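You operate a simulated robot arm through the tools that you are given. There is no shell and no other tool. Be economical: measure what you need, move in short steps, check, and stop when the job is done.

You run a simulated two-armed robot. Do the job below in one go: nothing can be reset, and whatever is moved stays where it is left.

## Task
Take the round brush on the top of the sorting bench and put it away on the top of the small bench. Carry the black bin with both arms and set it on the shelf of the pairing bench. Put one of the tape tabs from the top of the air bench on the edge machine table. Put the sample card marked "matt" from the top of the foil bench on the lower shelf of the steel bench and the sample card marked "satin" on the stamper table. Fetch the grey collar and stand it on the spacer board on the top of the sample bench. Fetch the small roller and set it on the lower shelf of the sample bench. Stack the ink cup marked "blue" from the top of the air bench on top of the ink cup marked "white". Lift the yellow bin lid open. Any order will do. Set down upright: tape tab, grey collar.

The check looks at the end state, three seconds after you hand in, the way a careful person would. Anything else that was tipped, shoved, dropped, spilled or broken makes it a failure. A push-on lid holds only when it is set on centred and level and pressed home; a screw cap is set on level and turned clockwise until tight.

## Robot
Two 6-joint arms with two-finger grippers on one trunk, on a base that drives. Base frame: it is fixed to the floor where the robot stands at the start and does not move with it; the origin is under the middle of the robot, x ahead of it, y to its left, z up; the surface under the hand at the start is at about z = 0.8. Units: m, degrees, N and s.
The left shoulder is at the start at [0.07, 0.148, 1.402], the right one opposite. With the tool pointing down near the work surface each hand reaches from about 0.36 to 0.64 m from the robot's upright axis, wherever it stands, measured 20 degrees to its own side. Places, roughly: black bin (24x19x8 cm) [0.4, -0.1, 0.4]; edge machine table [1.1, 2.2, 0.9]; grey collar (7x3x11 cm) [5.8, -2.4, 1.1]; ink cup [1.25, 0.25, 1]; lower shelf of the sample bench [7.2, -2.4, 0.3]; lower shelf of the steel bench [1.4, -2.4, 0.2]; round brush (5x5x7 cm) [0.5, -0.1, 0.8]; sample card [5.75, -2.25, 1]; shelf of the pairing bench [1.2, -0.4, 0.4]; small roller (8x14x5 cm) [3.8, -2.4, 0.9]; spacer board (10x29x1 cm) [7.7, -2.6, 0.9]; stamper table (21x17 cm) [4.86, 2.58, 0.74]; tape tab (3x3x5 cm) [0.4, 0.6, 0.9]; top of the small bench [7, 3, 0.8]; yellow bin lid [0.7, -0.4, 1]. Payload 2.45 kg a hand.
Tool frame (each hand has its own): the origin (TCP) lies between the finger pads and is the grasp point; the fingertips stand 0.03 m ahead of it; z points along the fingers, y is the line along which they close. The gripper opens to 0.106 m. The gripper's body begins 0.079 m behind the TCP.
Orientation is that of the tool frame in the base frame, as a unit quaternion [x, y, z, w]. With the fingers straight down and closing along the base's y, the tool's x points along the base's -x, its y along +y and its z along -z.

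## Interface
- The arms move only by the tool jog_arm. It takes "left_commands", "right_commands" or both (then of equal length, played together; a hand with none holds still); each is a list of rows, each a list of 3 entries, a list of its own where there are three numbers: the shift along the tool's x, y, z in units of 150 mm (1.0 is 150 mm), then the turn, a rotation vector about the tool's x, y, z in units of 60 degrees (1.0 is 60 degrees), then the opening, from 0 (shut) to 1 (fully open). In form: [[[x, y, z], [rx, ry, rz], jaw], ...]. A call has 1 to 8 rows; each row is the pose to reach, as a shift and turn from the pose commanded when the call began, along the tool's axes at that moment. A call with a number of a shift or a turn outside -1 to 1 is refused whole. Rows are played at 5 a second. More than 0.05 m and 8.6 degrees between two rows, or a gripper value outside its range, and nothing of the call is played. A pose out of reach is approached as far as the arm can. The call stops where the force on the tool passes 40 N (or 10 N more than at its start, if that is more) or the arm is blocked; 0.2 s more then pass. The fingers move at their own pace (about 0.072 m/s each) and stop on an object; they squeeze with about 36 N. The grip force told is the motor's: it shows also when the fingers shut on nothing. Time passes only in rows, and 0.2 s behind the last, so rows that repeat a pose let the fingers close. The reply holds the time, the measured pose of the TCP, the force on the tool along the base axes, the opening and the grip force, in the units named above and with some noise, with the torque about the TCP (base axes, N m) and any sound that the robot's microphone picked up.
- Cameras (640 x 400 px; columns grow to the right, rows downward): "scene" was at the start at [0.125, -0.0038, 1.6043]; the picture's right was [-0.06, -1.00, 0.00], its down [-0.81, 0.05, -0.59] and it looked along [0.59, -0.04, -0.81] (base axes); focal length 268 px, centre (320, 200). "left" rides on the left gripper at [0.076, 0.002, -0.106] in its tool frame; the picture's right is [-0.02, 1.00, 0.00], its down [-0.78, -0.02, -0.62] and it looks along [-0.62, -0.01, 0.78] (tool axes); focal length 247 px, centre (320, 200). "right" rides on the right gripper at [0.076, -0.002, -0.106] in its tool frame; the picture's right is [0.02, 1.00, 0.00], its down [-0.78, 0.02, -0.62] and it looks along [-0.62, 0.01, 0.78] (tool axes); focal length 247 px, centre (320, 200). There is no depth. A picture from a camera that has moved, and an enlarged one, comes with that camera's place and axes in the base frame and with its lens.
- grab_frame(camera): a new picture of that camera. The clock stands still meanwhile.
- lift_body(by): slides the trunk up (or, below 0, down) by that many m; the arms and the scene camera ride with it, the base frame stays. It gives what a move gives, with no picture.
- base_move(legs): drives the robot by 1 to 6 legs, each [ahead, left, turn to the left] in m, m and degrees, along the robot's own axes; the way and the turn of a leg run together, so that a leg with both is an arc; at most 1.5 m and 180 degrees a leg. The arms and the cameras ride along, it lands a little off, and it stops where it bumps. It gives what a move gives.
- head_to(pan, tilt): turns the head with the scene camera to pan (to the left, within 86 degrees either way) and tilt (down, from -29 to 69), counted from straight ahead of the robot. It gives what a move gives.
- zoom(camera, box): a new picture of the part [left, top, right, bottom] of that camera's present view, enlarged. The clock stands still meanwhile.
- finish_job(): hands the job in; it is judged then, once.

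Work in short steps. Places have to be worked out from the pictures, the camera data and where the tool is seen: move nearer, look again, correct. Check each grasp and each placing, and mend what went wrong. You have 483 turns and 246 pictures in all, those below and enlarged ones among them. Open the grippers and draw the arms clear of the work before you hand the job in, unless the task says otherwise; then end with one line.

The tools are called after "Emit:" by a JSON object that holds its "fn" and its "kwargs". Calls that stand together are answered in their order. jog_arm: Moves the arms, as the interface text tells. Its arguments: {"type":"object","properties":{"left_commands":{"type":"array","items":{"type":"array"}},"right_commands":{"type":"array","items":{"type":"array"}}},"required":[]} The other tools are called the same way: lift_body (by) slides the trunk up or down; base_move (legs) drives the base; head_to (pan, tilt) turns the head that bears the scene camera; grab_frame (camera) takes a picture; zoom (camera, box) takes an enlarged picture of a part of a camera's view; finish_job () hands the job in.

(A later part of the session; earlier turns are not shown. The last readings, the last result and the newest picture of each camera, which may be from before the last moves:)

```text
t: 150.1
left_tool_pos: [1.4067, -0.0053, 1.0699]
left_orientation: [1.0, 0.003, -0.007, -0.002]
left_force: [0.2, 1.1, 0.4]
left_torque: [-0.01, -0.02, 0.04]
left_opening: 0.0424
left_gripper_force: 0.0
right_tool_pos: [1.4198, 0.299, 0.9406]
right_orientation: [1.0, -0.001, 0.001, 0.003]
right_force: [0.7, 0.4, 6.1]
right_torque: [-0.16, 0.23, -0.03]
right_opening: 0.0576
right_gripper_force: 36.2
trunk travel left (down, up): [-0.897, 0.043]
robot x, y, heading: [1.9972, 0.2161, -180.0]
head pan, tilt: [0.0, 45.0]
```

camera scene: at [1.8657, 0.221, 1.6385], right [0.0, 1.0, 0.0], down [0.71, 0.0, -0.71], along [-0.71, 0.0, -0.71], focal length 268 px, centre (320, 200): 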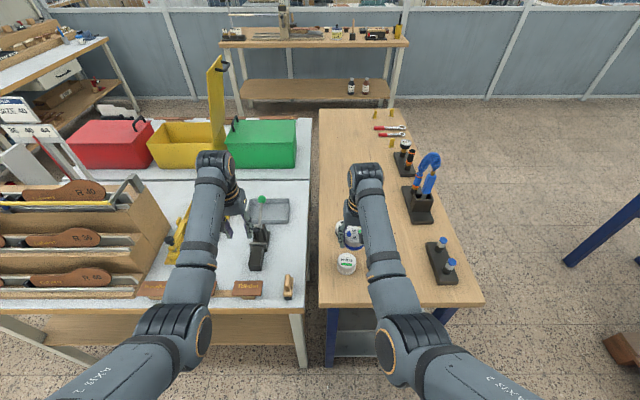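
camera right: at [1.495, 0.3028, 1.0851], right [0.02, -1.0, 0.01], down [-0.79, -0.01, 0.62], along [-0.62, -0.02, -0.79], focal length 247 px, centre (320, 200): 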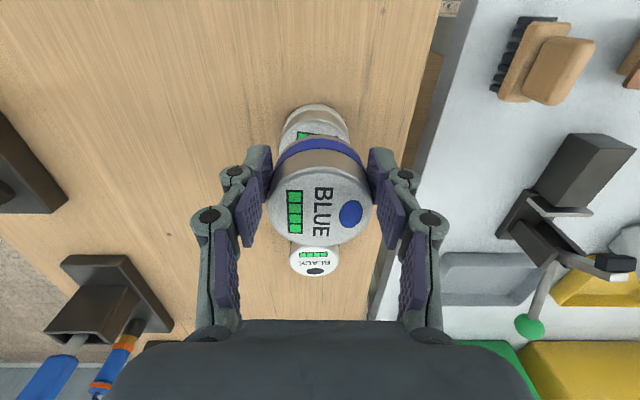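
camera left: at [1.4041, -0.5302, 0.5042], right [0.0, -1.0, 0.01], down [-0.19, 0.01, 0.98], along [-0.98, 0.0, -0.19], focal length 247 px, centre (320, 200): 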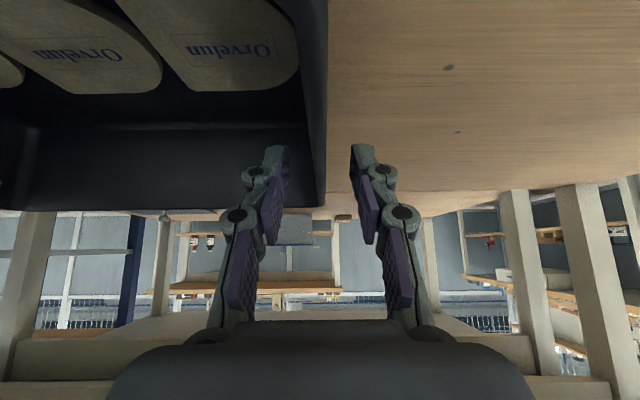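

Contact (force went up 8 N). I check the alignment before letting go.

Emit:
{"fn": "zoom", "kwargs": {"camera": "scene", "box": [310, 220, 390, 280]}}

Emit:
{"fn": "grab_frame", "kwargs": {"camera": "right"}}

```text
6.67 times, centred on (350, 250) of scene
camera zoom: at [1.8675, 0.2168, 1.6389], right [0.0, 1.0, 0.0], down [0.71, 0.0, -0.71], along [-0.71, 0.0, -0.71], focal length 1787 px, centre (120, -133)
```

zoom: 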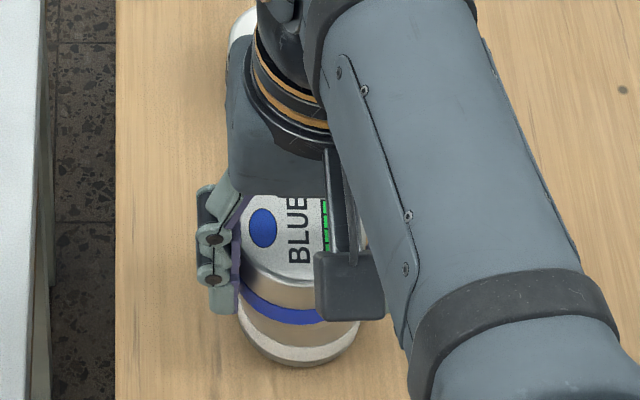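

```text
169 pictures are left
camera right: at [1.4959, 0.3013, 1.0485], right [0.02, -1.0, 0.01], down [-0.78, -0.01, 0.62], along [-0.62, -0.02, -0.78], focal length 247 px, centre (320, 200)
```

right: 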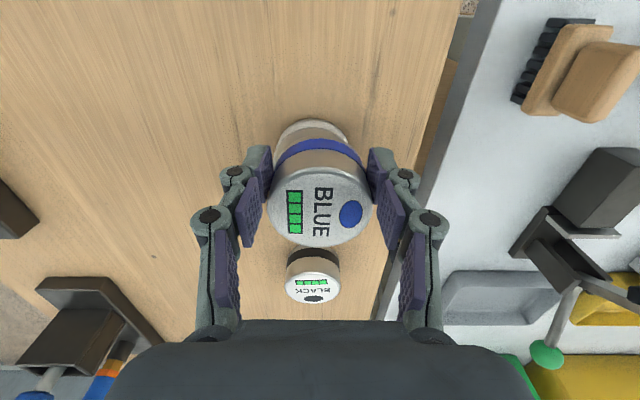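

Blue is about 4 mm off sideways. I lift slightly, shift 4 mm, and set it down again.

Emit:
{"fn": "jog_arm", "kwargs": {"right_commands": [[[0, 0, -0.04], [0, 0, 0], 0.4], [[0, -0.027, -0.04], [0, 0, 0], 0.4], [[0, -0.027, -0.02], [0, 0, 0], 0.4], [[0, -0.027, 0.0], [0, 0, 0], 0.4], [[0, -0.027, 0.007], [0, 0, 0], 0.4]]}}

Emit:
{"fn": "jog_arm", "kwargs": {"right_commands": [[[0, 0, 0], [0, 0, 0], 0.6], [[0, 0, 0], [0, 0, 0], 0.8], [[0, 0, 0], [0, 0, 0], 0.8], [[0, 0, -0.2], [0, 0, 0], 0.8], [[0, 0, -0.4], [0, 0, 0], 0.8], [[0, 0, -0.6], [0, 0, 0], 0.8]]}}

Emit:
{"fn": "grab_frame", "kwargs": {"camera": "right"}}

```text
t: 151.3
left_tool_pos: [1.4074, -0.0056, 1.0707]
left_orientation: [1.0, 0.002, -0.006, -0.001]
left_force: [-0.6, 0.9, 0.1]
left_torque: [0.02, 0.06, -0.02]
left_opening: 0.0426
left_gripper_force: 0.1
right_tool_pos: [1.4203, 0.3034, 0.9407]
right_orientation: [1.0, -0.001, 0.0, 0.003]
right_force: [-1.1, 1.6, 11.4]
right_torque: [-0.22, 0.38, -0.05]
right_opening: 0.0576
right_gripper_force: 35.7
trunk travel left (down, up): [-0.897, 0.043]
robot x, y, heading: [1.9936, 0.216, -180.1]
head pan, tilt: [0.0, 45.0]
```

```text
t: 152.7
left_tool_pos: [1.4062, -0.0049, 1.069]
left_orientation: [1.0, 0.002, -0.006, -0.001]
left_force: [0.3, -0.2, -0.8]
left_torque: [0.01, -0.03, -0.03]
left_opening: 0.0426
left_gripper_force: 0.0
right_tool_pos: [1.4202, 0.3044, 1.0298]
right_orientation: [1.0, 0.0, 0.001, 0.003]
right_force: [-0.2, -0.4, -0.3]
right_torque: [0.0, 0.0, 0.01]
right_opening: 0.0852
right_gripper_force: 0.1
trunk travel left (down, up): [-0.897, 0.043]
robot x, y, heading: [1.9985, 0.2169, -180.2]
head pan, tilt: [0.0, 45.0]
```

```text
168 pictures are left
camera right: at [1.496, 0.3059, 1.1359], right [0.02, -1.0, 0.0], down [-0.79, -0.01, 0.62], along [-0.62, -0.02, -0.79], focal length 247 px, centre (320, 200)
```

right: 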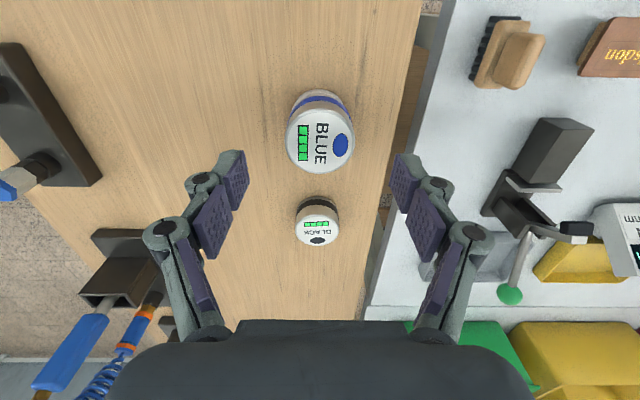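

Blue stands squarely on white. Next the tape tab and brush: I back off, move to the lane left of the air bench and look along it.

Emit:
{"fn": "base_move", "kwargs": {"legs": [[-0.25, 0, 0], [0, -1.05, 0]]}}

Emit:
{"fn": "head_to", "kwargs": {"pan": -10, "tilt": 30}}

Emit:
{"fn": "grab_frame", "kwargs": {"camera": "scene"}}

```text
t: 159.5
left_tool_pos: [1.6514, 1.0393, 1.0691]
left_orientation: [1.0, 0.008, -0.006, -0.002]
left_force: [-0.3, 0.1, -0.1]
left_torque: [-0.03, -0.01, 0.03]
left_opening: 0.0422
left_gripper_force: 0.0
right_tool_pos: [1.6631, 1.3497, 1.0288]
right_orientation: [1.0, 0.004, 0.002, 0.002]
right_force: [-0.6, -0.7, 0.7]
right_torque: [0.02, 0.03, 0.01]
right_opening: 0.0848
right_gripper_force: 0.1
trunk travel left (down, up): [-0.897, 0.043]
robot x, y, heading: [2.2375, 1.2653, -179.3]
head pan, tilt: [0.0, 45.0]
```

```text
t: 160.3
left_tool_pos: [1.6522, 1.0405, 1.0693]
left_orientation: [1.0, 0.008, -0.005, -0.002]
left_force: [-0.1, -0.2, -0.4]
left_torque: [0.0, -0.01, -0.02]
left_opening: 0.0426
left_gripper_force: 0.0
right_tool_pos: [1.6628, 1.3491, 1.0289]
right_orientation: [1.0, 0.005, 0.002, 0.002]
right_force: [0.2, -0.6, -0.4]
right_torque: [0.0, -0.01, -0.01]
right_opening: 0.085
right_gripper_force: 0.1
trunk travel left (down, up): [-0.897, 0.043]
robot x, y, heading: [2.2434, 1.2679, -179.5]
head pan, tilt: [-10.0, 30.0]
```

```text
167 pictures are left
camera scene: at [2.1018, 1.2826, 1.6611], right [0.16, 0.99, 0.0], down [0.49, -0.08, -0.87], along [-0.85, 0.14, -0.5], focal length 268 px, centre (320, 200)
```

scene: 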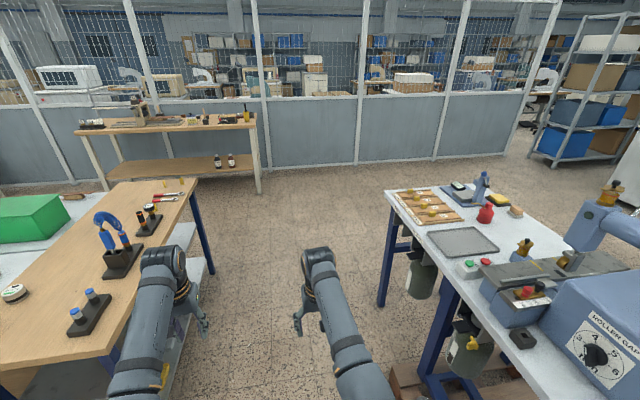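

The edge machine table's near edge is y≈1.91 with free surface by the grey pad. I drive to the tabs' spot along the lane, turn to face the air bench and look.

Emit:
{"fn": "base_move", "kwargs": {"legs": [[0.9, 0, 0], [0.9, 0, 0], [0, 0, 89.5]]}}

Emit:
{"fn": "head_to", "kwargs": {"pan": 0, "tilt": 50}}

Emit:
{"fn": "grab_frame", "kwargs": {"camera": "scene"}}

```text
t: 173.1
left_tool_pos: [0.66, 0.6719, 1.0691]
left_orientation: [0.709, 0.705, -0.005, 0.002]
left_force: [1.1, 0.3, -0.3]
left_torque: [0.02, -0.01, -0.01]
left_opening: 0.0425
left_gripper_force: 0.0
right_tool_pos: [0.3502, 0.6882, 1.0282]
right_orientation: [0.711, 0.703, 0.003, 0.001]
right_force: [-0.5, -0.7, -1.0]
right_torque: [-0.02, -0.02, 0.04]
right_opening: 0.0848
right_gripper_force: 0.0
trunk travel left (down, up): [-0.897, 0.043]
robot x, y, heading: [0.445, 1.2625, -90.7]
head pan, tilt: [-10.0, 30.0]
```

```text
t: 173.9
left_tool_pos: [0.6595, 0.6716, 1.0693]
left_orientation: [0.709, 0.705, -0.004, 0.002]
left_force: [-0.1, -0.9, 0.3]
left_torque: [0.01, 0.01, 0.0]
left_opening: 0.0424
left_gripper_force: 0.0
right_tool_pos: [0.3504, 0.6884, 1.0292]
right_orientation: [0.712, 0.702, 0.003, 0.0]
right_force: [0.2, -0.4, 0.0]
right_torque: [-0.02, 0.02, -0.01]
right_opening: 0.0848
right_gripper_force: 0.1
trunk travel left (down, up): [-0.897, 0.043]
robot x, y, heading: [0.4459, 1.2609, -90.8]
head pan, tilt: [0.0, 50.0]
```

```text
166 pictures are left
camera scene: at [0.4461, 1.1364, 1.6317], right [-1.0, 0.01, 0.0], down [0.01, 0.77, -0.64], along [-0.01, -0.64, -0.77], focal length 268 px, centre (320, 200)
```

scene: 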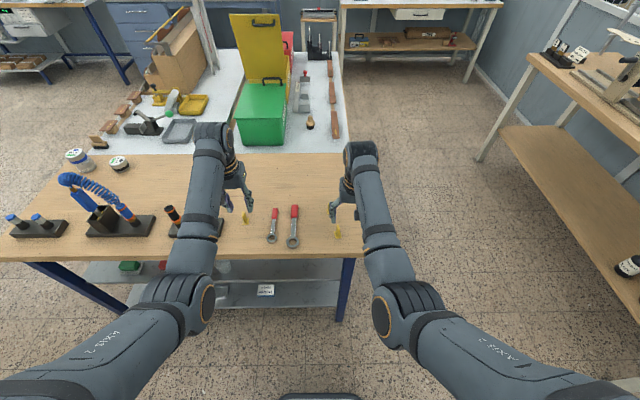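

Emit:
{"fn": "grab_frame", "kwargs": {"camera": "right"}}

```text
165 pictures are left
camera right: at [0.3496, 0.7648, 1.1358], right [1.0, 0.01, 0.0], down [0.0, -0.79, 0.62], along [0.01, -0.62, -0.79], focal length 247 px, centre (320, 200)
```

right: 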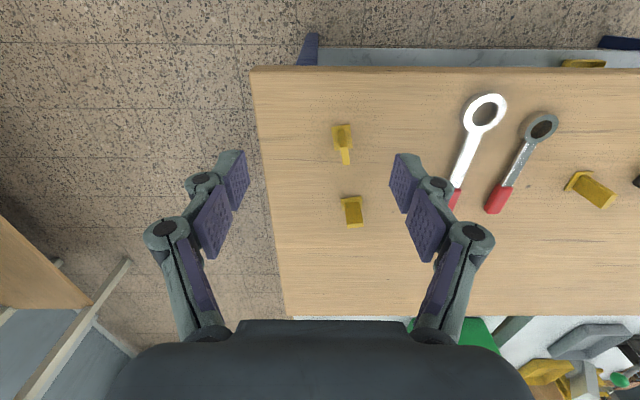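

Emit:
{"fn": "zoom", "kwargs": {"camera": "right", "box": [280, 100, 420, 240]}}

Emit:
{"fn": "zoom", "kwargs": {"camera": "scene", "box": [230, 190, 380, 280]}}

```text
2.86 times, centred on (350, 170) of right
camera zoom: at [0.3496, 0.7648, 1.1358], right [1.0, 0.01, 0.0], down [0.0, -0.79, 0.62], along [0.01, -0.62, -0.79], focal length 706 px, centre (234, 286)
```

zoom: 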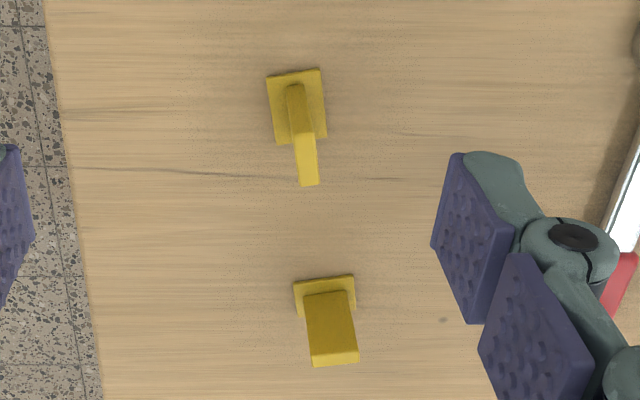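

```text
4.27 times, centred on (305, 235) of scene
camera zoom: at [0.4461, 1.1364, 1.6317], right [-1.0, 0.01, 0.0], down [0.01, 0.77, -0.64], along [-0.01, -0.64, -0.77], focal length 1144 px, centre (384, 51)
```

zoom: 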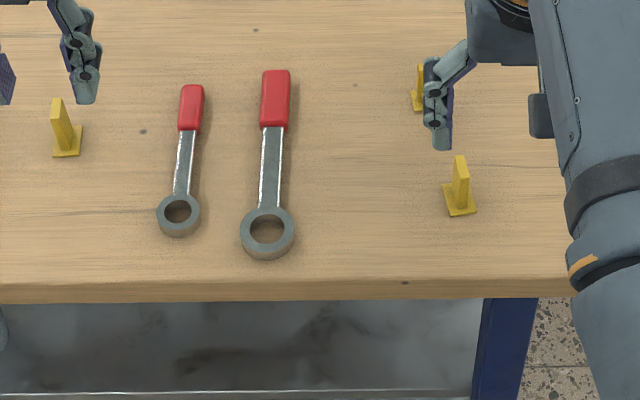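

Tab A at about (.379,.639) has a thin blade facing the finger line. I move the right hand over it and go down part way.

Emit:
{"fn": "jog_arm", "kwargs": {"right_commands": [[[-0.16, 0.1, 0], [0, 0, 0], 0.5], [[-0.327, 0.19, 0], [0, 0, 0], 0.4], [[-0.327, 0.19, 0.2], [0, 0, 0], 0.4], [[-0.327, 0.19, 0.45], [0, 0, 0], 0.4]]}}

Emit:
{"fn": "grab_frame", "kwargs": {"camera": "right"}}

```text
t: 174.9
left_tool_pos: [0.6589, 0.6695, 1.0682]
left_orientation: [0.709, 0.705, -0.004, 0.002]
left_force: [0.4, 0.2, 0.3]
left_torque: [0.03, 0.0, 0.02]
left_opening: 0.0425
left_gripper_force: 0.0
right_tool_pos: [0.376, 0.6411, 0.9632]
right_orientation: [0.712, 0.702, 0.002, 0.001]
right_force: [-0.1, 0.2, -0.6]
right_torque: [0.01, 0.0, -0.01]
right_opening: 0.0422
right_gripper_force: 0.1
right hand out of reach, approached as far as the arm can: row 4
trunk travel left (down, up): [-0.897, 0.043]
robot x, y, heading: [0.4459, 1.2633, -90.7]
head pan, tilt: [0.0, 50.0]
```

```text
162 pictures are left
camera right: at [0.3746, 0.7184, 1.0693], right [1.0, 0.01, 0.01], down [0.0, -0.78, 0.62], along [0.01, -0.62, -0.78], focal length 247 px, centre (320, 200)
```

right: 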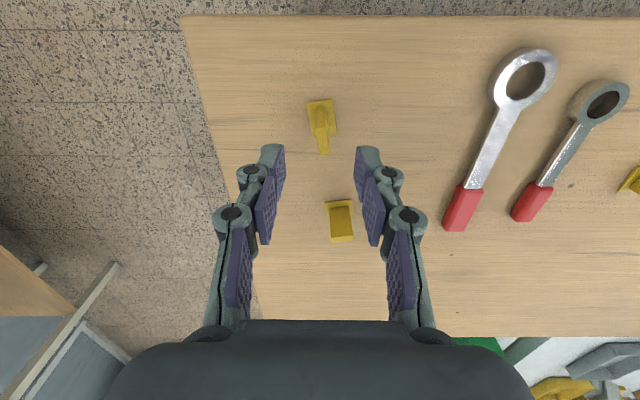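

Aligned (2–3 mm). I lower the trunk 6.3 cm so the fingers straddle the blade.

Emit:
{"fn": "jog_arm", "kwargs": {"right_commands": [[[0.0, 0.02, 0], [0, 0, 0], 0.35]]}}

Emit:
{"fn": "lift_body", "kwargs": {"by": -0.063}}

Emit:
{"fn": "grab_frame", "kwargs": {"camera": "right"}}

```text
t: 175.3
left_tool_pos: [0.6589, 0.6721, 1.0691]
left_orientation: [0.71, 0.704, -0.004, 0.003]
left_force: [0.8, 0.2, -0.1]
left_torque: [0.01, -0.02, 0.0]
left_opening: 0.0425
left_gripper_force: 0.2
right_tool_pos: [0.3798, 0.6427, 0.9634]
right_orientation: [0.711, 0.703, 0.002, 0.002]
right_force: [0.2, -0.1, 0.2]
right_torque: [-0.01, 0.01, 0.01]
right_opening: 0.0372
right_gripper_force: 0.1
trunk travel left (down, up): [-0.897, 0.043]
robot x, y, heading: [0.4513, 1.2616, -90.7]
head pan, tilt: [0.0, 50.0]
```

```text
t: 176.4
left_tool_pos: [0.6595, 0.671, 1.0057]
left_orientation: [0.71, 0.704, -0.004, 0.003]
left_force: [0.5, -0.3, -0.5]
left_torque: [0.0, 0.02, 0.03]
left_opening: 0.0424
left_gripper_force: 0.0
right_tool_pos: [0.3796, 0.6438, 0.9003]
right_orientation: [0.712, 0.703, 0.002, 0.001]
right_force: [-0.5, -0.3, 0.4]
right_torque: [-0.01, -0.05, -0.03]
right_opening: 0.037
right_gripper_force: 0.1
trunk travel left (down, up): [-0.834, 0.106]
robot x, y, heading: [0.4439, 1.2602, -90.6]
head pan, tilt: [0.0, 50.0]
```

```text
161 pictures are left
camera right: at [0.3782, 0.7198, 1.0069], right [1.0, 0.01, 0.01], down [0.0, -0.78, 0.62], along [0.01, -0.62, -0.78], focal length 247 px, centre (320, 200)
```

right: 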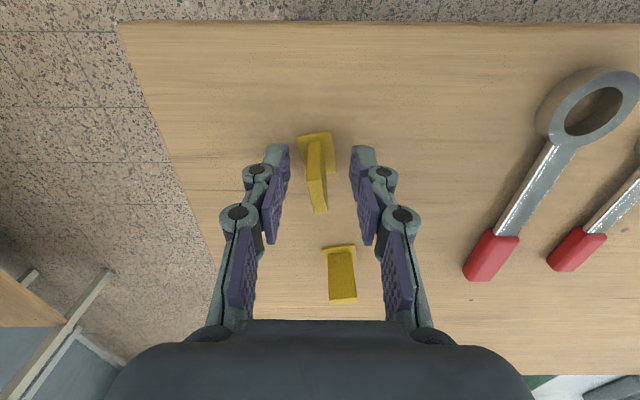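

The blade is between the pads. I close.

Emit:
{"fn": "jog_arm", "kwargs": {"right_commands": [[[0, 0, 0], [0, 0, 0], 0.15], [[0, 0, 0], [0, 0, 0], 0], [[0, 0, 0], [0, 0, 0], 0], [[0, 0, -0.1], [0, 0, 0], 0], [[0, 0, -0.25], [0, 0, 0], 0], [[0, 0, -0.4], [0, 0, 0], 0]]}}

Emit:
{"fn": "grab_frame", "kwargs": {"camera": "right"}}

```text
t: 177.8
left_tool_pos: [0.6603, 0.6721, 1.006]
left_orientation: [0.71, 0.704, -0.004, 0.003]
left_force: [0.2, 0.1, 0.5]
left_torque: [0.02, -0.04, -0.02]
left_opening: 0.0426
left_gripper_force: 0.0
right_tool_pos: [0.3792, 0.6445, 0.9595]
right_orientation: [0.711, 0.703, 0.003, 0.001]
right_force: [-1.1, -0.4, -0.3]
right_torque: [0.02, 0.01, 0.01]
right_opening: 0.006
right_gripper_force: 34.5
trunk travel left (down, up): [-0.834, 0.106]
robot x, y, heading: [0.4425, 1.2609, -90.8]
head pan, tilt: [0.0, 50.0]
```

```text
160 pictures are left
camera right: at [0.3775, 0.72, 1.0667], right [1.0, 0.01, 0.0], down [0.0, -0.79, 0.62], along [0.01, -0.62, -0.79], focal length 247 px, centre (320, 200)
```

right: 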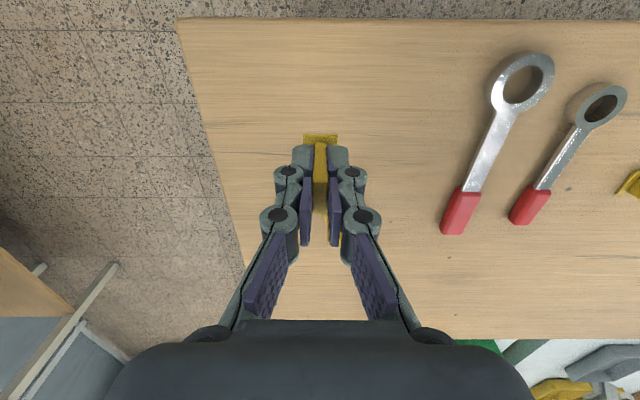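

Tab held. I raise the trunk, side-step along the lane and turn round to face the edge machine table.

Emit:
{"fn": "lift_body", "kwargs": {"by": 0.1}}

Emit:
{"fn": "base_move", "kwargs": {"legs": [[-0.05, 0.5, 0], [0, 0, 90], [0, 0, 90]]}}

Emit:
{"fn": "head_to", "kwargs": {"pan": 0, "tilt": 45}}

Emit:
{"fn": "grab_frame", "kwargs": {"camera": "scene"}}

```text
t: 179.1
left_tool_pos: [0.6599, 0.67, 1.106]
left_orientation: [0.71, 0.705, -0.006, 0.003]
left_force: [-0.6, -0.3, 0.6]
left_torque: [-0.03, 0.04, 0.01]
left_opening: 0.0423
left_gripper_force: 0.1
right_tool_pos: [0.3796, 0.644, 1.0596]
right_orientation: [0.711, 0.703, 0.003, 0.0]
right_force: [0.4, -0.7, -0.2]
right_torque: [-0.02, -0.01, 0.0]
right_opening: 0.0061
right_gripper_force: 34.7
trunk travel left (down, up): [-0.934, 0.006]
robot x, y, heading: [0.445, 1.2634, -90.7]
head pan, tilt: [0.0, 50.0]
```

```text
t: 189.7
left_tool_pos: [0.7297, 1.8992, 1.1064]
left_orientation: [-0.705, 0.709, 0.003, 0.005]
left_force: [0.3, 0.1, -0.9]
left_torque: [0.01, 0.04, 0.03]
left_opening: 0.0423
left_gripper_force: 0.0
right_tool_pos: [1.0095, 1.9276, 1.0599]
right_orientation: [-0.703, 0.711, 0.002, -0.002]
right_force: [-1.4, -0.1, -0.6]
right_torque: [0.01, 0.02, -0.04]
right_opening: 0.0059
right_gripper_force: 34.9
trunk travel left (down, up): [-0.934, 0.006]
robot x, y, heading: [0.9442, 1.3063, 89.2]
head pan, tilt: [0.0, 50.0]
```

```text
t: 190.3
left_tool_pos: [0.7292, 1.9, 1.1059]
left_orientation: [-0.705, 0.709, 0.002, 0.005]
left_force: [-0.2, 0.5, -0.3]
left_torque: [-0.01, -0.04, -0.02]
left_opening: 0.0425
left_gripper_force: 0.1
right_tool_pos: [1.0112, 1.9278, 1.06]
right_orientation: [-0.703, 0.711, 0.001, -0.002]
right_force: [0.8, -0.6, -0.8]
right_torque: [-0.02, 0.03, 0.0]
right_opening: 0.0061
right_gripper_force: 34.3
trunk travel left (down, up): [-0.934, 0.006]
robot x, y, heading: [0.9468, 1.3066, 89.4]
head pan, tilt: [0.0, 45.0]
```

```text
159 pictures are left
camera scene: at [0.9473, 1.4399, 1.6755], right [1.0, -0.01, 0.0], down [-0.01, -0.71, -0.71], along [0.01, 0.71, -0.71], focal length 268 px, centre (320, 200)
```

scene: 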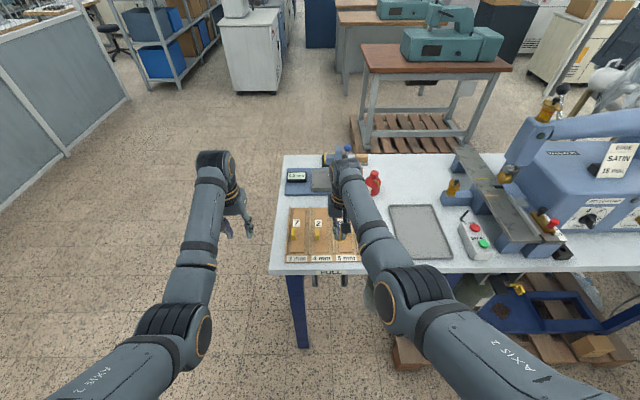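

Emit:
{"fn": "grab_frame", "kwargs": {"camera": "right"}}

```text
158 pictures are left
camera right: at [1.0111, 1.8513, 1.1664], right [-1.0, -0.01, 0.01], down [0.0, 0.78, 0.62], along [-0.01, 0.62, -0.78], focal length 247 px, centre (320, 200)
```

right: 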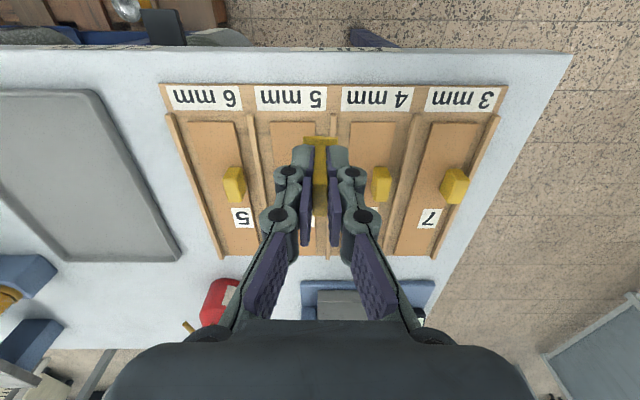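

The table carries a slotted tray and a grey pad, with a free 7 cm strip between them at x≈1.19–1.26. I shift the base so the tab hangs above (1.223, 1.99).

Emit:
{"fn": "base_move", "kwargs": {"legs": [[0.06, -0.212, 0]]}}

Emit:
{"fn": "grab_frame", "kwargs": {"camera": "right"}}

```text
t: 192.0
left_tool_pos: [0.9432, 1.9569, 1.1056]
left_orientation: [-0.704, 0.71, 0.001, 0.006]
left_force: [-0.1, -0.3, 0.3]
left_torque: [0.04, -0.05, 0.05]
left_opening: 0.0424
left_gripper_force: 0.0
right_tool_pos: [1.2232, 1.9827, 1.0604]
right_orientation: [-0.702, 0.712, 0.001, -0.001]
right_force: [-0.1, 0.4, 0.5]
right_torque: [0.01, -0.03, 0.02]
right_opening: 0.0061
right_gripper_force: 34.1
trunk travel left (down, up): [-0.934, 0.006]
robot x, y, heading: [1.1588, 1.3648, 89.1]
head pan, tilt: [0.0, 45.0]
```

```text
157 pictures are left
camera right: at [1.2241, 1.9074, 1.1671], right [-1.0, -0.01, 0.0], down [0.0, 0.78, 0.62], along [-0.01, 0.62, -0.78], focal length 247 px, centre (320, 200)
```

right: 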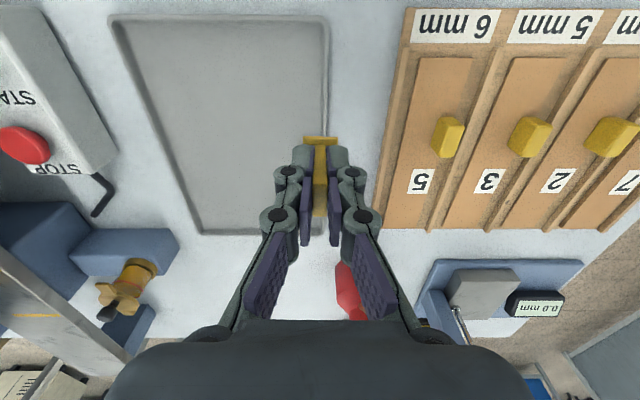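

The table is higher than thought (z≈.925); the strip's centre is x≈1.185. I shift 3.8 cm left, descend 5 cm and look again.

Emit:
{"fn": "jog_arm", "kwargs": {"right_commands": [[[0, 0.13, 0], [0, 0, 0], 0], [[0, 0.253, 0], [0, 0, 0], 0], [[0, 0.253, 0.17], [0, 0, 0], 0], [[0, 0.253, 0.33], [0, 0, 0], 0]]}}

Emit:
{"fn": "grab_frame", "kwargs": {"camera": "right"}}

```text
t: 193.0
left_tool_pos: [0.9472, 1.9579, 1.1058]
left_orientation: [-0.704, 0.71, 0.003, 0.004]
left_force: [0.4, -0.2, -0.2]
left_torque: [0.01, -0.01, 0.01]
left_opening: 0.0427
left_gripper_force: 0.0
right_tool_pos: [1.1939, 1.9791, 1.0124]
right_orientation: [-0.702, 0.713, 0.001, -0.003]
right_force: [0.2, 0.0, 0.2]
right_torque: [0.01, -0.01, 0.01]
right_opening: 0.0061
right_gripper_force: 34.3
right hand out of reach, approached as far as the arm can: row 4
trunk travel left (down, up): [-0.934, 0.006]
robot x, y, heading: [1.1585, 1.3661, 89.2]
head pan, tilt: [0.0, 45.0]
```

```text
156 pictures are left
camera right: at [1.1942, 1.9038, 1.1188], right [-1.0, -0.01, 0.01], down [0.0, 0.78, 0.62], along [-0.01, 0.62, -0.78], focal length 247 px, centre (320, 200)
```

right: 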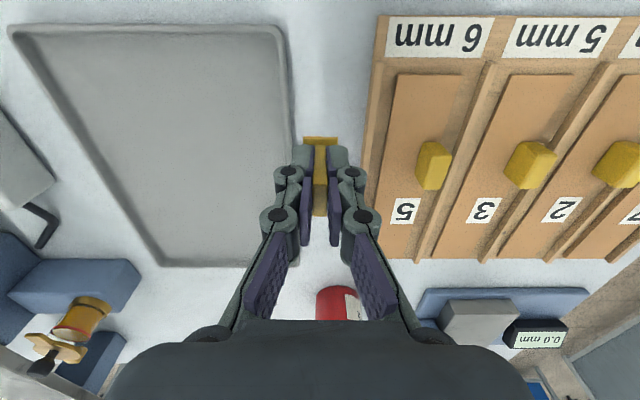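

Emit:
{"fn": "jog_arm", "kwargs": {"right_commands": [[[0.0, 0.05, 0], [0, 0, 0], 0]]}}

Emit:
{"fn": "lift_body", "kwargs": {"by": -0.03}}

Emit:
{"fn": "grab_frame", "kwargs": {"camera": "right"}}

```text
t: 193.4
left_tool_pos: [0.9457, 1.9573, 1.1048]
left_orientation: [-0.704, 0.71, 0.003, 0.005]
left_force: [-0.4, -0.2, 0.1]
left_torque: [-0.01, 0.01, 0.01]
left_opening: 0.0425
left_gripper_force: 0.0
right_tool_pos: [1.1858, 1.9766, 1.0133]
right_orientation: [-0.701, 0.713, 0.001, -0.003]
right_force: [-0.3, -0.2, -0.3]
right_torque: [0.01, 0.01, 0.02]
right_opening: 0.0062
right_gripper_force: 34.2
right hand out of reach, approached as far as the arm can: row 1
trunk travel left (down, up): [-0.934, 0.006]
robot x, y, heading: [1.1587, 1.3643, 89.2]
head pan, tilt: [0.0, 45.0]
```

```text
t: 194.2
left_tool_pos: [0.945, 1.957, 1.076]
left_orientation: [-0.704, 0.71, 0.002, 0.005]
left_force: [0.3, -0.2, 0.5]
left_torque: [-0.01, 0.04, 0.01]
left_opening: 0.0427
left_gripper_force: 0.1
right_tool_pos: [1.1864, 1.9769, 0.984]
right_orientation: [-0.702, 0.712, 0.001, -0.003]
right_force: [-0.2, 0.8, -0.2]
right_torque: [0.02, 0.0, 0.0]
right_opening: 0.0061
right_gripper_force: 34.4
trunk travel left (down, up): [-0.904, 0.036]
robot x, y, heading: [1.1565, 1.3679, 89.1]
head pan, tilt: [0.0, 45.0]
```

```text
155 pictures are left
camera right: at [1.1874, 1.9012, 1.0904], right [-1.0, -0.01, 0.01], down [0.0, 0.78, 0.62], along [-0.01, 0.62, -0.78], focal length 247 px, centre (320, 200)
```

right: 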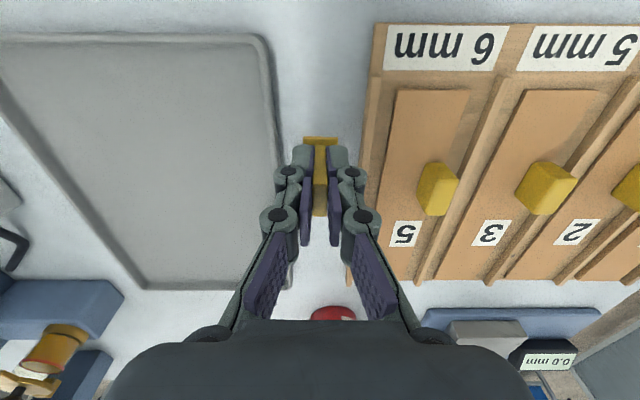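

Centred in the strip. I lower in 8 mm trunk steps until contact.

Emit:
{"fn": "lift_body", "kwargs": {"by": -0.01}}

Emit:
{"fn": "lift_body", "kwargs": {"by": -0.006}}

```text
t: 194.8
left_tool_pos: [0.9457, 1.9578, 1.0658]
left_orientation: [-0.704, 0.71, 0.003, 0.005]
left_force: [0.5, -0.4, 0.6]
left_torque: [0.0, 0.0, -0.03]
left_opening: 0.0424
left_gripper_force: 0.0
right_tool_pos: [1.1864, 1.9783, 0.9732]
right_orientation: [-0.701, 0.713, 0.001, -0.004]
right_force: [1.1, 0.0, -0.9]
right_torque: [0.0, 0.0, 0.01]
right_opening: 0.006
right_gripper_force: 34.5
trunk travel left (down, up): [-0.894, 0.046]
robot x, y, heading: [1.1612, 1.3634, 89.1]
head pan, tilt: [0.0, 45.0]
```

```text
t: 195.3
left_tool_pos: [0.945, 1.9573, 1.0594]
left_orientation: [-0.704, 0.71, 0.002, 0.005]
left_force: [0.2, 0.5, 0.2]
left_torque: [-0.01, 0.0, 0.02]
left_opening: 0.0425
left_gripper_force: 0.0
right_tool_pos: [1.1864, 1.9775, 0.967]
right_orientation: [-0.701, 0.713, 0.001, -0.003]
right_force: [0.2, 0.5, -0.4]
right_torque: [0.01, -0.03, 0.01]
right_opening: 0.0058
right_gripper_force: 34.3
trunk travel left (down, up): [-0.888, 0.052]
robot x, y, heading: [1.1593, 1.3658, 88.9]
head pan, tilt: [0.0, 45.0]
```

Emit:
{"fn": "lift_body", "kwargs": {"by": -0.01}}

Emit:
{"fn": "lift_body", "kwargs": {"by": -0.008}}

Emit:
{"fn": "grab_frame", "kwargs": {"camera": "right"}}

```text
t: 195.9
left_tool_pos: [0.9462, 1.9561, 1.0503]
left_orientation: [-0.704, 0.71, 0.003, 0.007]
left_force: [-0.1, 0.9, 0.1]
left_torque: [-0.01, 0.04, 0.01]
left_opening: 0.0424
left_gripper_force: 0.1
right_tool_pos: [1.1876, 1.977, 0.9593]
right_orientation: [-0.701, 0.713, 0.002, -0.002]
right_force: [0.6, -3.3, 10.8]
right_torque: [-0.09, -0.05, -0.04]
right_opening: 0.0059
right_gripper_force: 34.4
trunk travel left (down, up): [-0.878, 0.062]
robot x, y, heading: [1.1598, 1.3636, 89.1]
head pan, tilt: [0.0, 45.0]
```

```text
t: 196.5
left_tool_pos: [0.9447, 1.9552, 1.0429]
left_orientation: [-0.703, 0.711, 0.003, 0.006]
left_force: [-0.8, -0.1, 0.3]
left_torque: [-0.02, 0.02, 0.0]
left_opening: 0.0421
left_gripper_force: 0.1
right_tool_pos: [1.1864, 1.9762, 0.9529]
right_orientation: [-0.701, 0.713, 0.004, 0.0]
right_force: [1.9, 1.3, 29.1]
right_torque: [0.15, -0.13, 0.0]
right_opening: 0.0069
right_gripper_force: 35.1
trunk travel left (down, up): [-0.87, 0.07]
robot x, y, heading: [1.16, 1.3606, 89.1]
head pan, tilt: [0.0, 45.0]
```

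```text
154 pictures are left
camera right: at [1.1871, 1.8995, 1.0593], right [-1.0, -0.01, 0.01], down [0.0, 0.78, 0.62], along [-0.01, 0.62, -0.78], focal length 247 px, centre (320, 200)
```

right: 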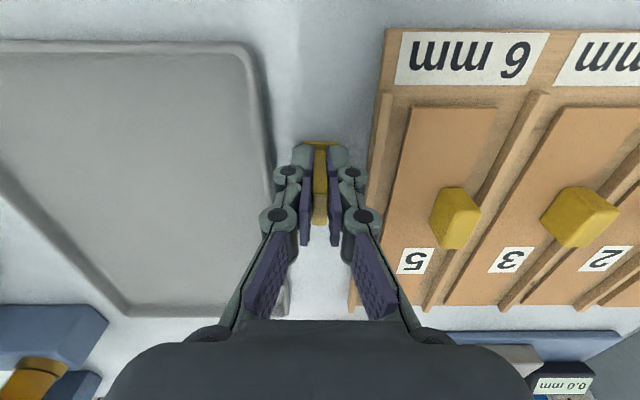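

Tab is on the table (29 N down). I ease up 6 mm, open the fingers, and withdraw upward.

Emit:
{"fn": "lift_body", "kwargs": {"by": 0.006}}

Emit:
{"fn": "jog_arm", "kwargs": {"right_commands": [[[0, 0, 0], [0, 0, 0], 0.1], [[0, 0, 0], [0, 0, 0], 0.22], [[0, 0, 0], [0, 0, 0], 0.3], [[0, 0, 0], [0, 0, 0], 0.3]]}}

Emit:
{"fn": "lift_body", "kwargs": {"by": 0.07}}

Emit:
{"fn": "grab_frame", "kwargs": {"camera": "right"}}

```text
t: 197.0
left_tool_pos: [0.9457, 1.9569, 1.0476]
left_orientation: [-0.704, 0.71, 0.003, 0.005]
left_force: [0.6, -0.4, 1.0]
left_torque: [0.0, 0.0, 0.02]
left_opening: 0.0424
left_gripper_force: 0.0
right_tool_pos: [1.1881, 1.9752, 0.9539]
right_orientation: [-0.702, 0.713, -0.001, -0.004]
right_force: [-0.5, 0.9, 0.5]
right_torque: [0.06, 0.0, 0.02]
right_opening: 0.0062
right_gripper_force: 34.6
trunk travel left (down, up): [-0.876, 0.064]
robot x, y, heading: [1.1581, 1.3652, 89.1]
head pan, tilt: [0.0, 45.0]
```

```text
t: 198.0
left_tool_pos: [0.9447, 1.957, 1.0479]
left_orientation: [-0.704, 0.71, 0.003, 0.005]
left_force: [0.0, 0.5, -0.2]
left_torque: [0.03, -0.01, -0.01]
left_opening: 0.0423
left_gripper_force: 0.0
right_tool_pos: [1.1865, 1.9769, 0.9558]
right_orientation: [-0.702, 0.712, 0.001, -0.003]
right_force: [-0.5, -0.9, 0.7]
right_torque: [0.02, 0.01, -0.02]
right_opening: 0.0318
right_gripper_force: 0.0
trunk travel left (down, up): [-0.876, 0.064]
robot x, y, heading: [1.1549, 1.3666, 89.2]
head pan, tilt: [0.0, 45.0]
```

```text
t: 199.1
left_tool_pos: [0.9458, 1.9565, 1.1121]
left_orientation: [-0.704, 0.71, 0.003, 0.005]
left_force: [0.8, -0.9, 1.1]
left_torque: [0.01, 0.0, 0.02]
left_opening: 0.0423
left_gripper_force: 0.0
right_tool_pos: [1.1864, 1.9766, 1.0182]
right_orientation: [-0.701, 0.713, 0.001, -0.003]
right_force: [0.4, -0.1, -1.5]
right_torque: [0.01, -0.03, 0.0]
right_opening: 0.0318
right_gripper_force: 0.0
right hand out of reach, approached as far as the arm can: row 1
trunk travel left (down, up): [-0.94, 0.0]
robot x, y, heading: [1.1574, 1.3648, 89.1]
head pan, tilt: [0.0, 45.0]
```

```text
153 pictures are left
camera right: at [1.1873, 1.9013, 1.1263], right [-1.0, -0.01, 0.01], down [0.0, 0.79, 0.62], along [-0.01, 0.62, -0.79], focal length 247 px, centre (320, 200)
```

right: 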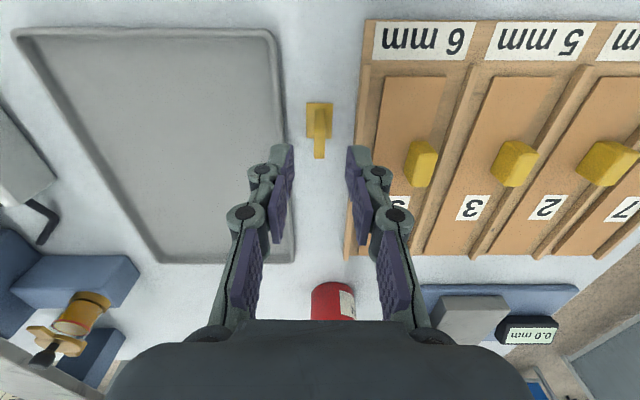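

The tab stands upright in the strip. Now for the brush: I drive back round the air bench's end to the sorting bench.

Emit:
{"fn": "base_move", "kwargs": {"legs": [[-0.12, 0, 0], [0, 1.4, 0], [0, 0.3, 0], [-1.2, 0, 0], [0, 0, -89]]}}

Emit:
{"fn": "head_to", "kwargs": {"pan": 0, "tilt": 45}}

Emit:
{"fn": "grab_frame", "kwargs": {"camera": "scene"}}

```text
t: 217.9
left_tool_pos: [0.0294, 0.3124, 1.1119]
left_orientation: [-0.019, 1.0, -0.002, 0.006]
left_force: [0.2, 0.5, -0.1]
left_torque: [-0.01, 0.01, 0.02]
left_opening: 0.0425
left_gripper_force: 0.0
right_tool_pos: [0.0608, 0.0718, 1.0203]
right_orientation: [-0.016, 1.0, 0.003, -0.001]
right_force: [-0.2, 0.2, -0.7]
right_torque: [0.01, -0.02, -0.01]
right_opening: 0.0318
right_gripper_force: 0.0
trunk travel left (down, up): [-0.94, 0.0]
robot x, y, heading: [-0.5535, 0.0725, 2.1]
head pan, tilt: [0.0, 45.0]
```

```text
t: 218.5
left_tool_pos: [0.029, 0.3128, 1.1112]
left_orientation: [-0.019, 1.0, -0.001, 0.006]
left_force: [0.2, 0.4, 0.1]
left_torque: [0.03, 0.02, -0.01]
left_opening: 0.0423
left_gripper_force: 0.1
right_tool_pos: [0.06, 0.0715, 1.0191]
right_orientation: [-0.017, 1.0, 0.002, -0.002]
right_force: [-0.2, 0.8, -1.2]
right_torque: [0.02, 0.02, -0.01]
right_opening: 0.0316
right_gripper_force: 0.0
trunk travel left (down, up): [-0.94, 0.0]
robot x, y, heading: [-0.5509, 0.0711, 1.8]
head pan, tilt: [0.0, 45.0]
```

```text
152 pictures are left
camera scene: at [-0.4192, 0.0762, 1.6816], right [0.03, -1.0, 0.0], down [-0.71, -0.02, -0.71], along [0.71, 0.02, -0.71], focal length 268 px, centre (320, 200)
```

scene: 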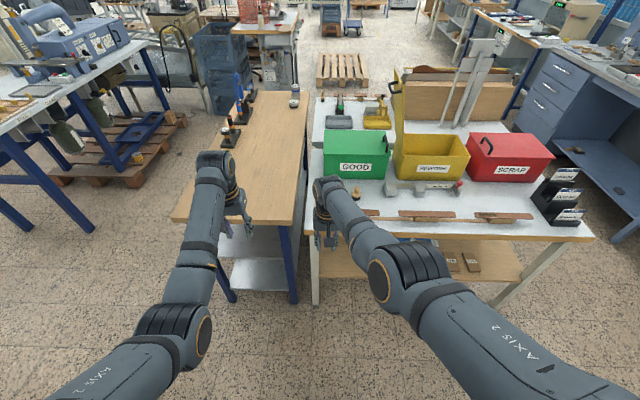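

The yellow lid still stands open. I drive up so that the right hand is near the brush.

Emit:
{"fn": "base_move", "kwargs": {"legs": [[0.42, -0.15, -2]]}}

Emit:
{"fn": "jog_arm", "kwargs": {"right_commands": [[[0, 0, 0], [0, 0, 0], 0.6], [[0, 0, 0], [0, 0, 0], 0.8], [[0, 0, 0], [0, 0, 0], 0.8]]}}

Emit:
{"fn": "grab_frame", "kwargs": {"camera": "right"}}

```text
t: 221.2
left_tool_pos: [0.4604, 0.1492, 1.1136]
left_orientation: [-0.002, 1.0, -0.002, 0.007]
left_force: [1.2, 0.4, -0.8]
left_torque: [-0.03, 0.02, 0.0]
left_opening: 0.0423
left_gripper_force: 0.1
right_tool_pos: [0.4829, -0.0922, 1.0208]
right_orientation: [0.001, 1.0, 0.002, 0.0]
right_force: [0.3, -0.2, -0.4]
right_torque: [0.01, 0.02, 0.01]
right_opening: 0.032
right_gripper_force: 0.1
trunk travel left (down, up): [-0.94, 0.0]
robot x, y, heading: [-0.1293, -0.0693, -0.1]
head pan, tilt: [0.0, 45.0]
```

```text
t: 222.0
left_tool_pos: [0.4622, 0.1481, 1.112]
left_orientation: [-0.002, 1.0, -0.002, 0.006]
left_force: [-0.4, -0.3, 0.1]
left_torque: [-0.02, -0.04, -0.02]
left_opening: 0.0422
left_gripper_force: 0.0
right_tool_pos: [0.485, -0.0935, 1.02]
right_orientation: [0.002, 1.0, 0.003, -0.002]
right_force: [0.2, 0.0, -0.8]
right_torque: [-0.02, -0.01, 0.02]
right_opening: 0.0849
right_gripper_force: 0.1
trunk travel left (down, up): [-0.94, 0.0]
robot x, y, heading: [-0.1289, -0.0671, -0.3]
head pan, tilt: [0.0, 45.0]
```

```text
151 pictures are left
camera right: at [0.4081, -0.0949, 1.1262], right [-0.02, 1.0, 0.01], down [0.79, 0.01, 0.62], along [0.62, 0.02, -0.79], focal length 247 px, centre (320, 200)
```

right: 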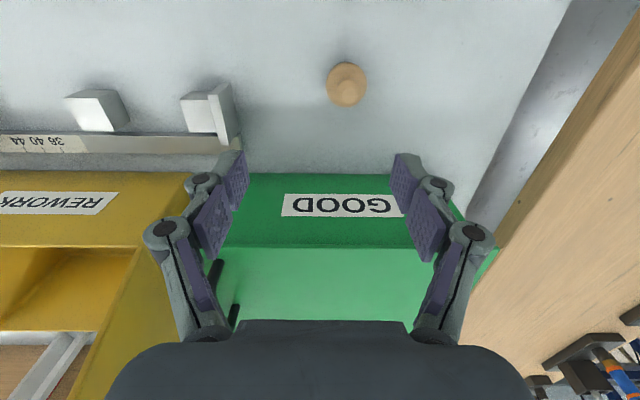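

Brush at about (.474,-.063). I centre the hand over it, lower the trunk 11 cm and look.

Emit:
{"fn": "jog_arm", "kwargs": {"right_commands": [[[0.05, 0.1, 0], [0, 0, 0], 0.8], [[0.073, 0.2, 0], [0, 0, 0], 0.8]]}}

Emit:
{"fn": "lift_body", "kwargs": {"by": -0.11}}

Emit:
{"fn": "grab_frame", "kwargs": {"camera": "right"}}

```text
t: 222.6
left_tool_pos: [0.4606, 0.1488, 1.1123]
left_orientation: [-0.002, 1.0, -0.002, 0.005]
left_force: [-0.3, -0.2, -0.1]
left_torque: [-0.02, -0.04, 0.0]
left_opening: 0.0422
left_gripper_force: 0.1
right_tool_pos: [0.4743, -0.0636, 1.0199]
right_orientation: [0.002, 1.0, 0.003, -0.002]
right_force: [-0.3, -0.2, 0.0]
right_torque: [0.02, -0.02, 0.02]
right_opening: 0.0848
right_gripper_force: 0.0
trunk travel left (down, up): [-0.94, 0.0]
robot x, y, heading: [-0.128, -0.0719, -0.2]
head pan, tilt: [0.0, 45.0]
```

```text
t: 224.0
left_tool_pos: [0.4626, 0.148, 1.0017]
left_orientation: [-0.002, 1.0, -0.002, 0.006]
left_force: [0.3, -0.2, -0.1]
left_torque: [0.0, -0.06, -0.01]
left_opening: 0.0424
left_gripper_force: 0.0
right_tool_pos: [0.4743, -0.0626, 0.9105]
right_orientation: [0.002, 1.0, 0.002, -0.001]
right_force: [-0.3, 0.6, 0.0]
right_torque: [0.02, -0.04, 0.02]
right_opening: 0.0849
right_gripper_force: 0.1
trunk travel left (down, up): [-0.83, 0.11]
robot x, y, heading: [-0.1264, -0.0717, -0.2]
head pan, tilt: [0.0, 45.0]
```

```text
150 pictures are left
camera right: at [0.3968, -0.0651, 1.0172], right [-0.02, 1.0, 0.01], down [0.78, 0.01, 0.62], along [0.62, 0.02, -0.78], focal length 247 px, centre (320, 200)
```

right: 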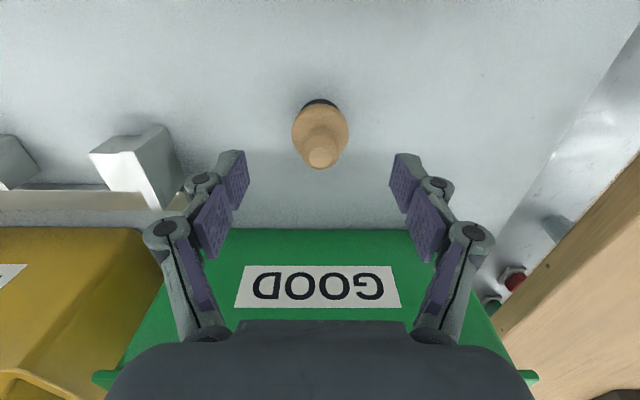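

Centred. I lower 7 cm and grip the brush body.

Emit:
{"fn": "lift_body", "kwargs": {"by": -0.068}}

Emit:
{"fn": "jog_arm", "kwargs": {"right_commands": [[[0, 0, 0], [0, 0, 0], 0.5], [[0, 0, 0], [0, 0, 0], 0.3], [[0, 0, 0], [0, 0, 0], 0.2], [[0, 0, 0], [0, 0, 0], 0.2]]}}

Emit:
{"fn": "grab_frame", "kwargs": {"camera": "right"}}

```text
t: 225.1
left_tool_pos: [0.462, 0.1478, 0.934]
left_orientation: [-0.002, 1.0, -0.002, 0.005]
left_force: [0.1, -0.1, -0.8]
left_torque: [-0.02, 0.01, 0.01]
left_opening: 0.0425
left_gripper_force: 0.0
right_tool_pos: [0.4744, -0.0636, 0.8421]
right_orientation: [0.001, 1.0, 0.002, -0.002]
right_force: [0.9, 1.0, -0.5]
right_torque: [-0.01, 0.0, 0.0]
right_opening: 0.0847
right_gripper_force: 0.1
trunk travel left (down, up): [-0.762, 0.178]
robot x, y, heading: [-0.1265, -0.0739, 0.0]
head pan, tilt: [0.0, 45.0]
```

```text
t: 226.1
left_tool_pos: [0.462, 0.1489, 0.9346]
left_orientation: [-0.002, 1.0, -0.002, 0.005]
left_force: [-0.7, -0.1, -0.8]
left_torque: [-0.01, 0.02, -0.03]
left_opening: 0.0424
left_gripper_force: 0.1
right_tool_pos: [0.4736, -0.0633, 0.843]
right_orientation: [0.002, 1.0, 0.002, 0.0]
right_force: [0.9, 0.3, 0.3]
right_torque: [-0.01, -0.02, -0.01]
right_opening: 0.0436
right_gripper_force: 36.0
trunk travel left (down, up): [-0.762, 0.178]
robot x, y, heading: [-0.1306, -0.0727, -0.3]
head pan, tilt: [0.0, 45.0]
```

```text
149 pictures are left
camera right: at [0.3968, -0.065, 0.9491], right [-0.02, 1.0, 0.01], down [0.78, 0.01, 0.62], along [0.62, 0.02, -0.78], focal length 247 px, centre (320, 200)
```

right: 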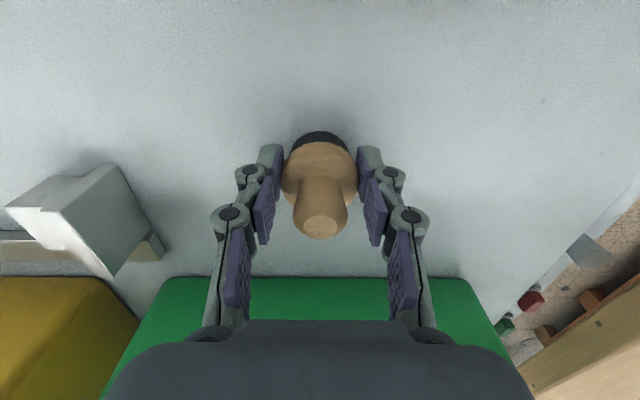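

Gripped at 4.4 cm. I lift it with the trunk, back off and check.

Emit:
{"fn": "lift_body", "kwargs": {"by": 0.15}}

Emit:
{"fn": "base_move", "kwargs": {"legs": [[-0.45, 0, 0]]}}

Emit:
{"fn": "grab_frame", "kwargs": {"camera": "right"}}

```text
t: 227.8
left_tool_pos: [0.4629, 0.1479, 1.0839]
left_orientation: [-0.002, 1.0, -0.002, 0.006]
left_force: [-0.5, -0.2, 0.0]
left_torque: [-0.02, 0.0, 0.0]
left_opening: 0.0424
left_gripper_force: 0.1
right_tool_pos: [0.4734, -0.063, 0.9923]
right_orientation: [0.003, 1.0, 0.003, -0.002]
right_force: [-0.6, 0.0, -0.4]
right_torque: [0.01, 0.0, 0.02]
right_opening: 0.0435
right_gripper_force: 36.0
trunk travel left (down, up): [-0.912, 0.028]
robot x, y, heading: [-0.1262, -0.0702, -0.3]
head pan, tilt: [0.0, 45.0]
```

```text
t: 230.6
left_tool_pos: [0.0127, 0.1489, 1.0819]
left_orientation: [-0.001, 1.0, -0.002, 0.004]
left_force: [0.0, -0.2, -0.2]
left_torque: [0.0, 0.0, 0.01]
left_opening: 0.0425
left_gripper_force: 0.1
right_tool_pos: [0.0231, -0.0616, 0.9909]
right_orientation: [0.002, 1.0, 0.003, -0.002]
right_force: [0.3, -0.8, -1.4]
right_torque: [-0.01, 0.02, 0.0]
right_opening: 0.0438
right_gripper_force: 35.8
trunk travel left (down, up): [-0.912, 0.028]
robot x, y, heading: [-0.5804, -0.0712, -0.2]
head pan, tilt: [0.0, 45.0]
```

```text
148 pictures are left
camera right: at [-0.0528, -0.064, 1.0983], right [-0.02, 1.0, 0.01], down [0.79, 0.01, 0.62], along [0.62, 0.01, -0.79], focal length 247 px, centre (320, 200)
```

right: 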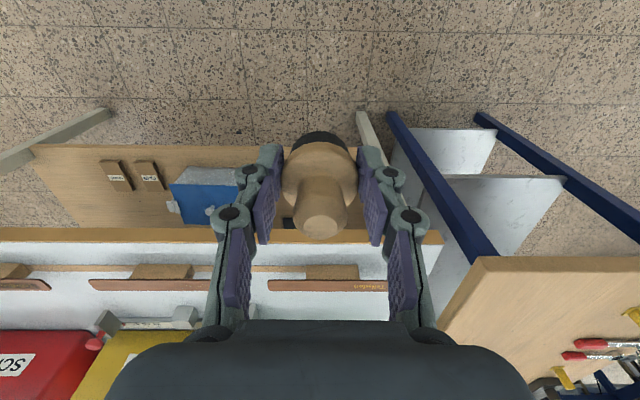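

Brush secure. I take the right-hand aisle and drive to x≈3, then look for the way to (7,3).

Emit:
{"fn": "base_move", "kwargs": {"legs": [[0, -1.42, 0], [1.5, 0, 0], [1.5, 0, 0], [0.6, 0, 0]]}}

Emit:
{"fn": "head_to", "kwargs": {"pan": 20, "tilt": 15}}

Emit:
{"fn": "grab_frame", "kwargs": {"camera": "scene"}}

```text
t: 254.7
left_tool_pos: [3.6099, -1.2336, 1.0835]
left_orientation: [-0.01, 1.0, -0.001, 0.006]
left_force: [-1.0, -0.3, -0.1]
left_torque: [-0.01, -0.04, 0.02]
left_opening: 0.0423
left_gripper_force: 0.0
right_tool_pos: [3.6249, -1.4453, 0.9919]
right_orientation: [-0.006, 1.0, 0.003, -0.002]
right_force: [0.8, 0.1, -1.6]
right_torque: [0.01, -0.02, 0.0]
right_opening: 0.0439
right_gripper_force: 35.8
trunk travel left (down, up): [-0.912, 0.028]
robot x, y, heading: [3.0235, -1.4627, 0.9]
head pan, tilt: [0.0, 45.0]
```

```text
t: 255.7
left_tool_pos: [3.6094, -1.2335, 1.0838]
left_orientation: [-0.009, 1.0, -0.002, 0.005]
left_force: [0.1, 0.5, -0.7]
left_torque: [-0.04, 0.01, 0.02]
left_opening: 0.0427
left_gripper_force: 0.0
right_tool_pos: [3.6256, -1.4446, 0.9918]
right_orientation: [-0.006, 1.0, 0.002, -0.002]
right_force: [-0.3, 0.7, -0.2]
right_torque: [-0.01, -0.03, 0.01]
right_opening: 0.0435
right_gripper_force: 36.0
trunk travel left (down, up): [-0.912, 0.028]
robot x, y, heading: [3.0238, -1.4587, 1.0]
head pan, tilt: [20.0, 15.0]
```

```text
147 pictures are left
camera scene: at [3.1638, -1.429, 1.7003], right [0.35, -0.94, 0.0], down [-0.24, -0.09, -0.97], along [0.9, 0.34, -0.26], focal length 268 px, centre (320, 200)
```

scene: 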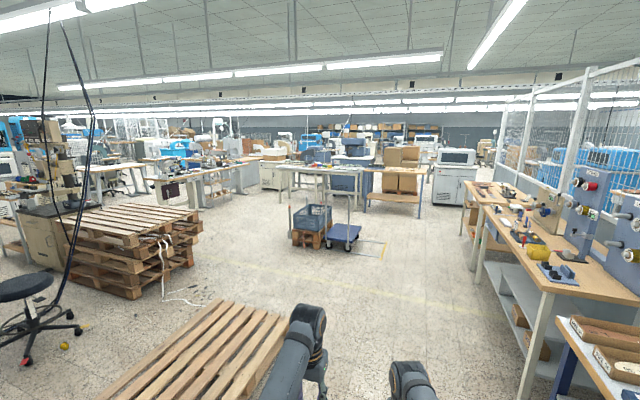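

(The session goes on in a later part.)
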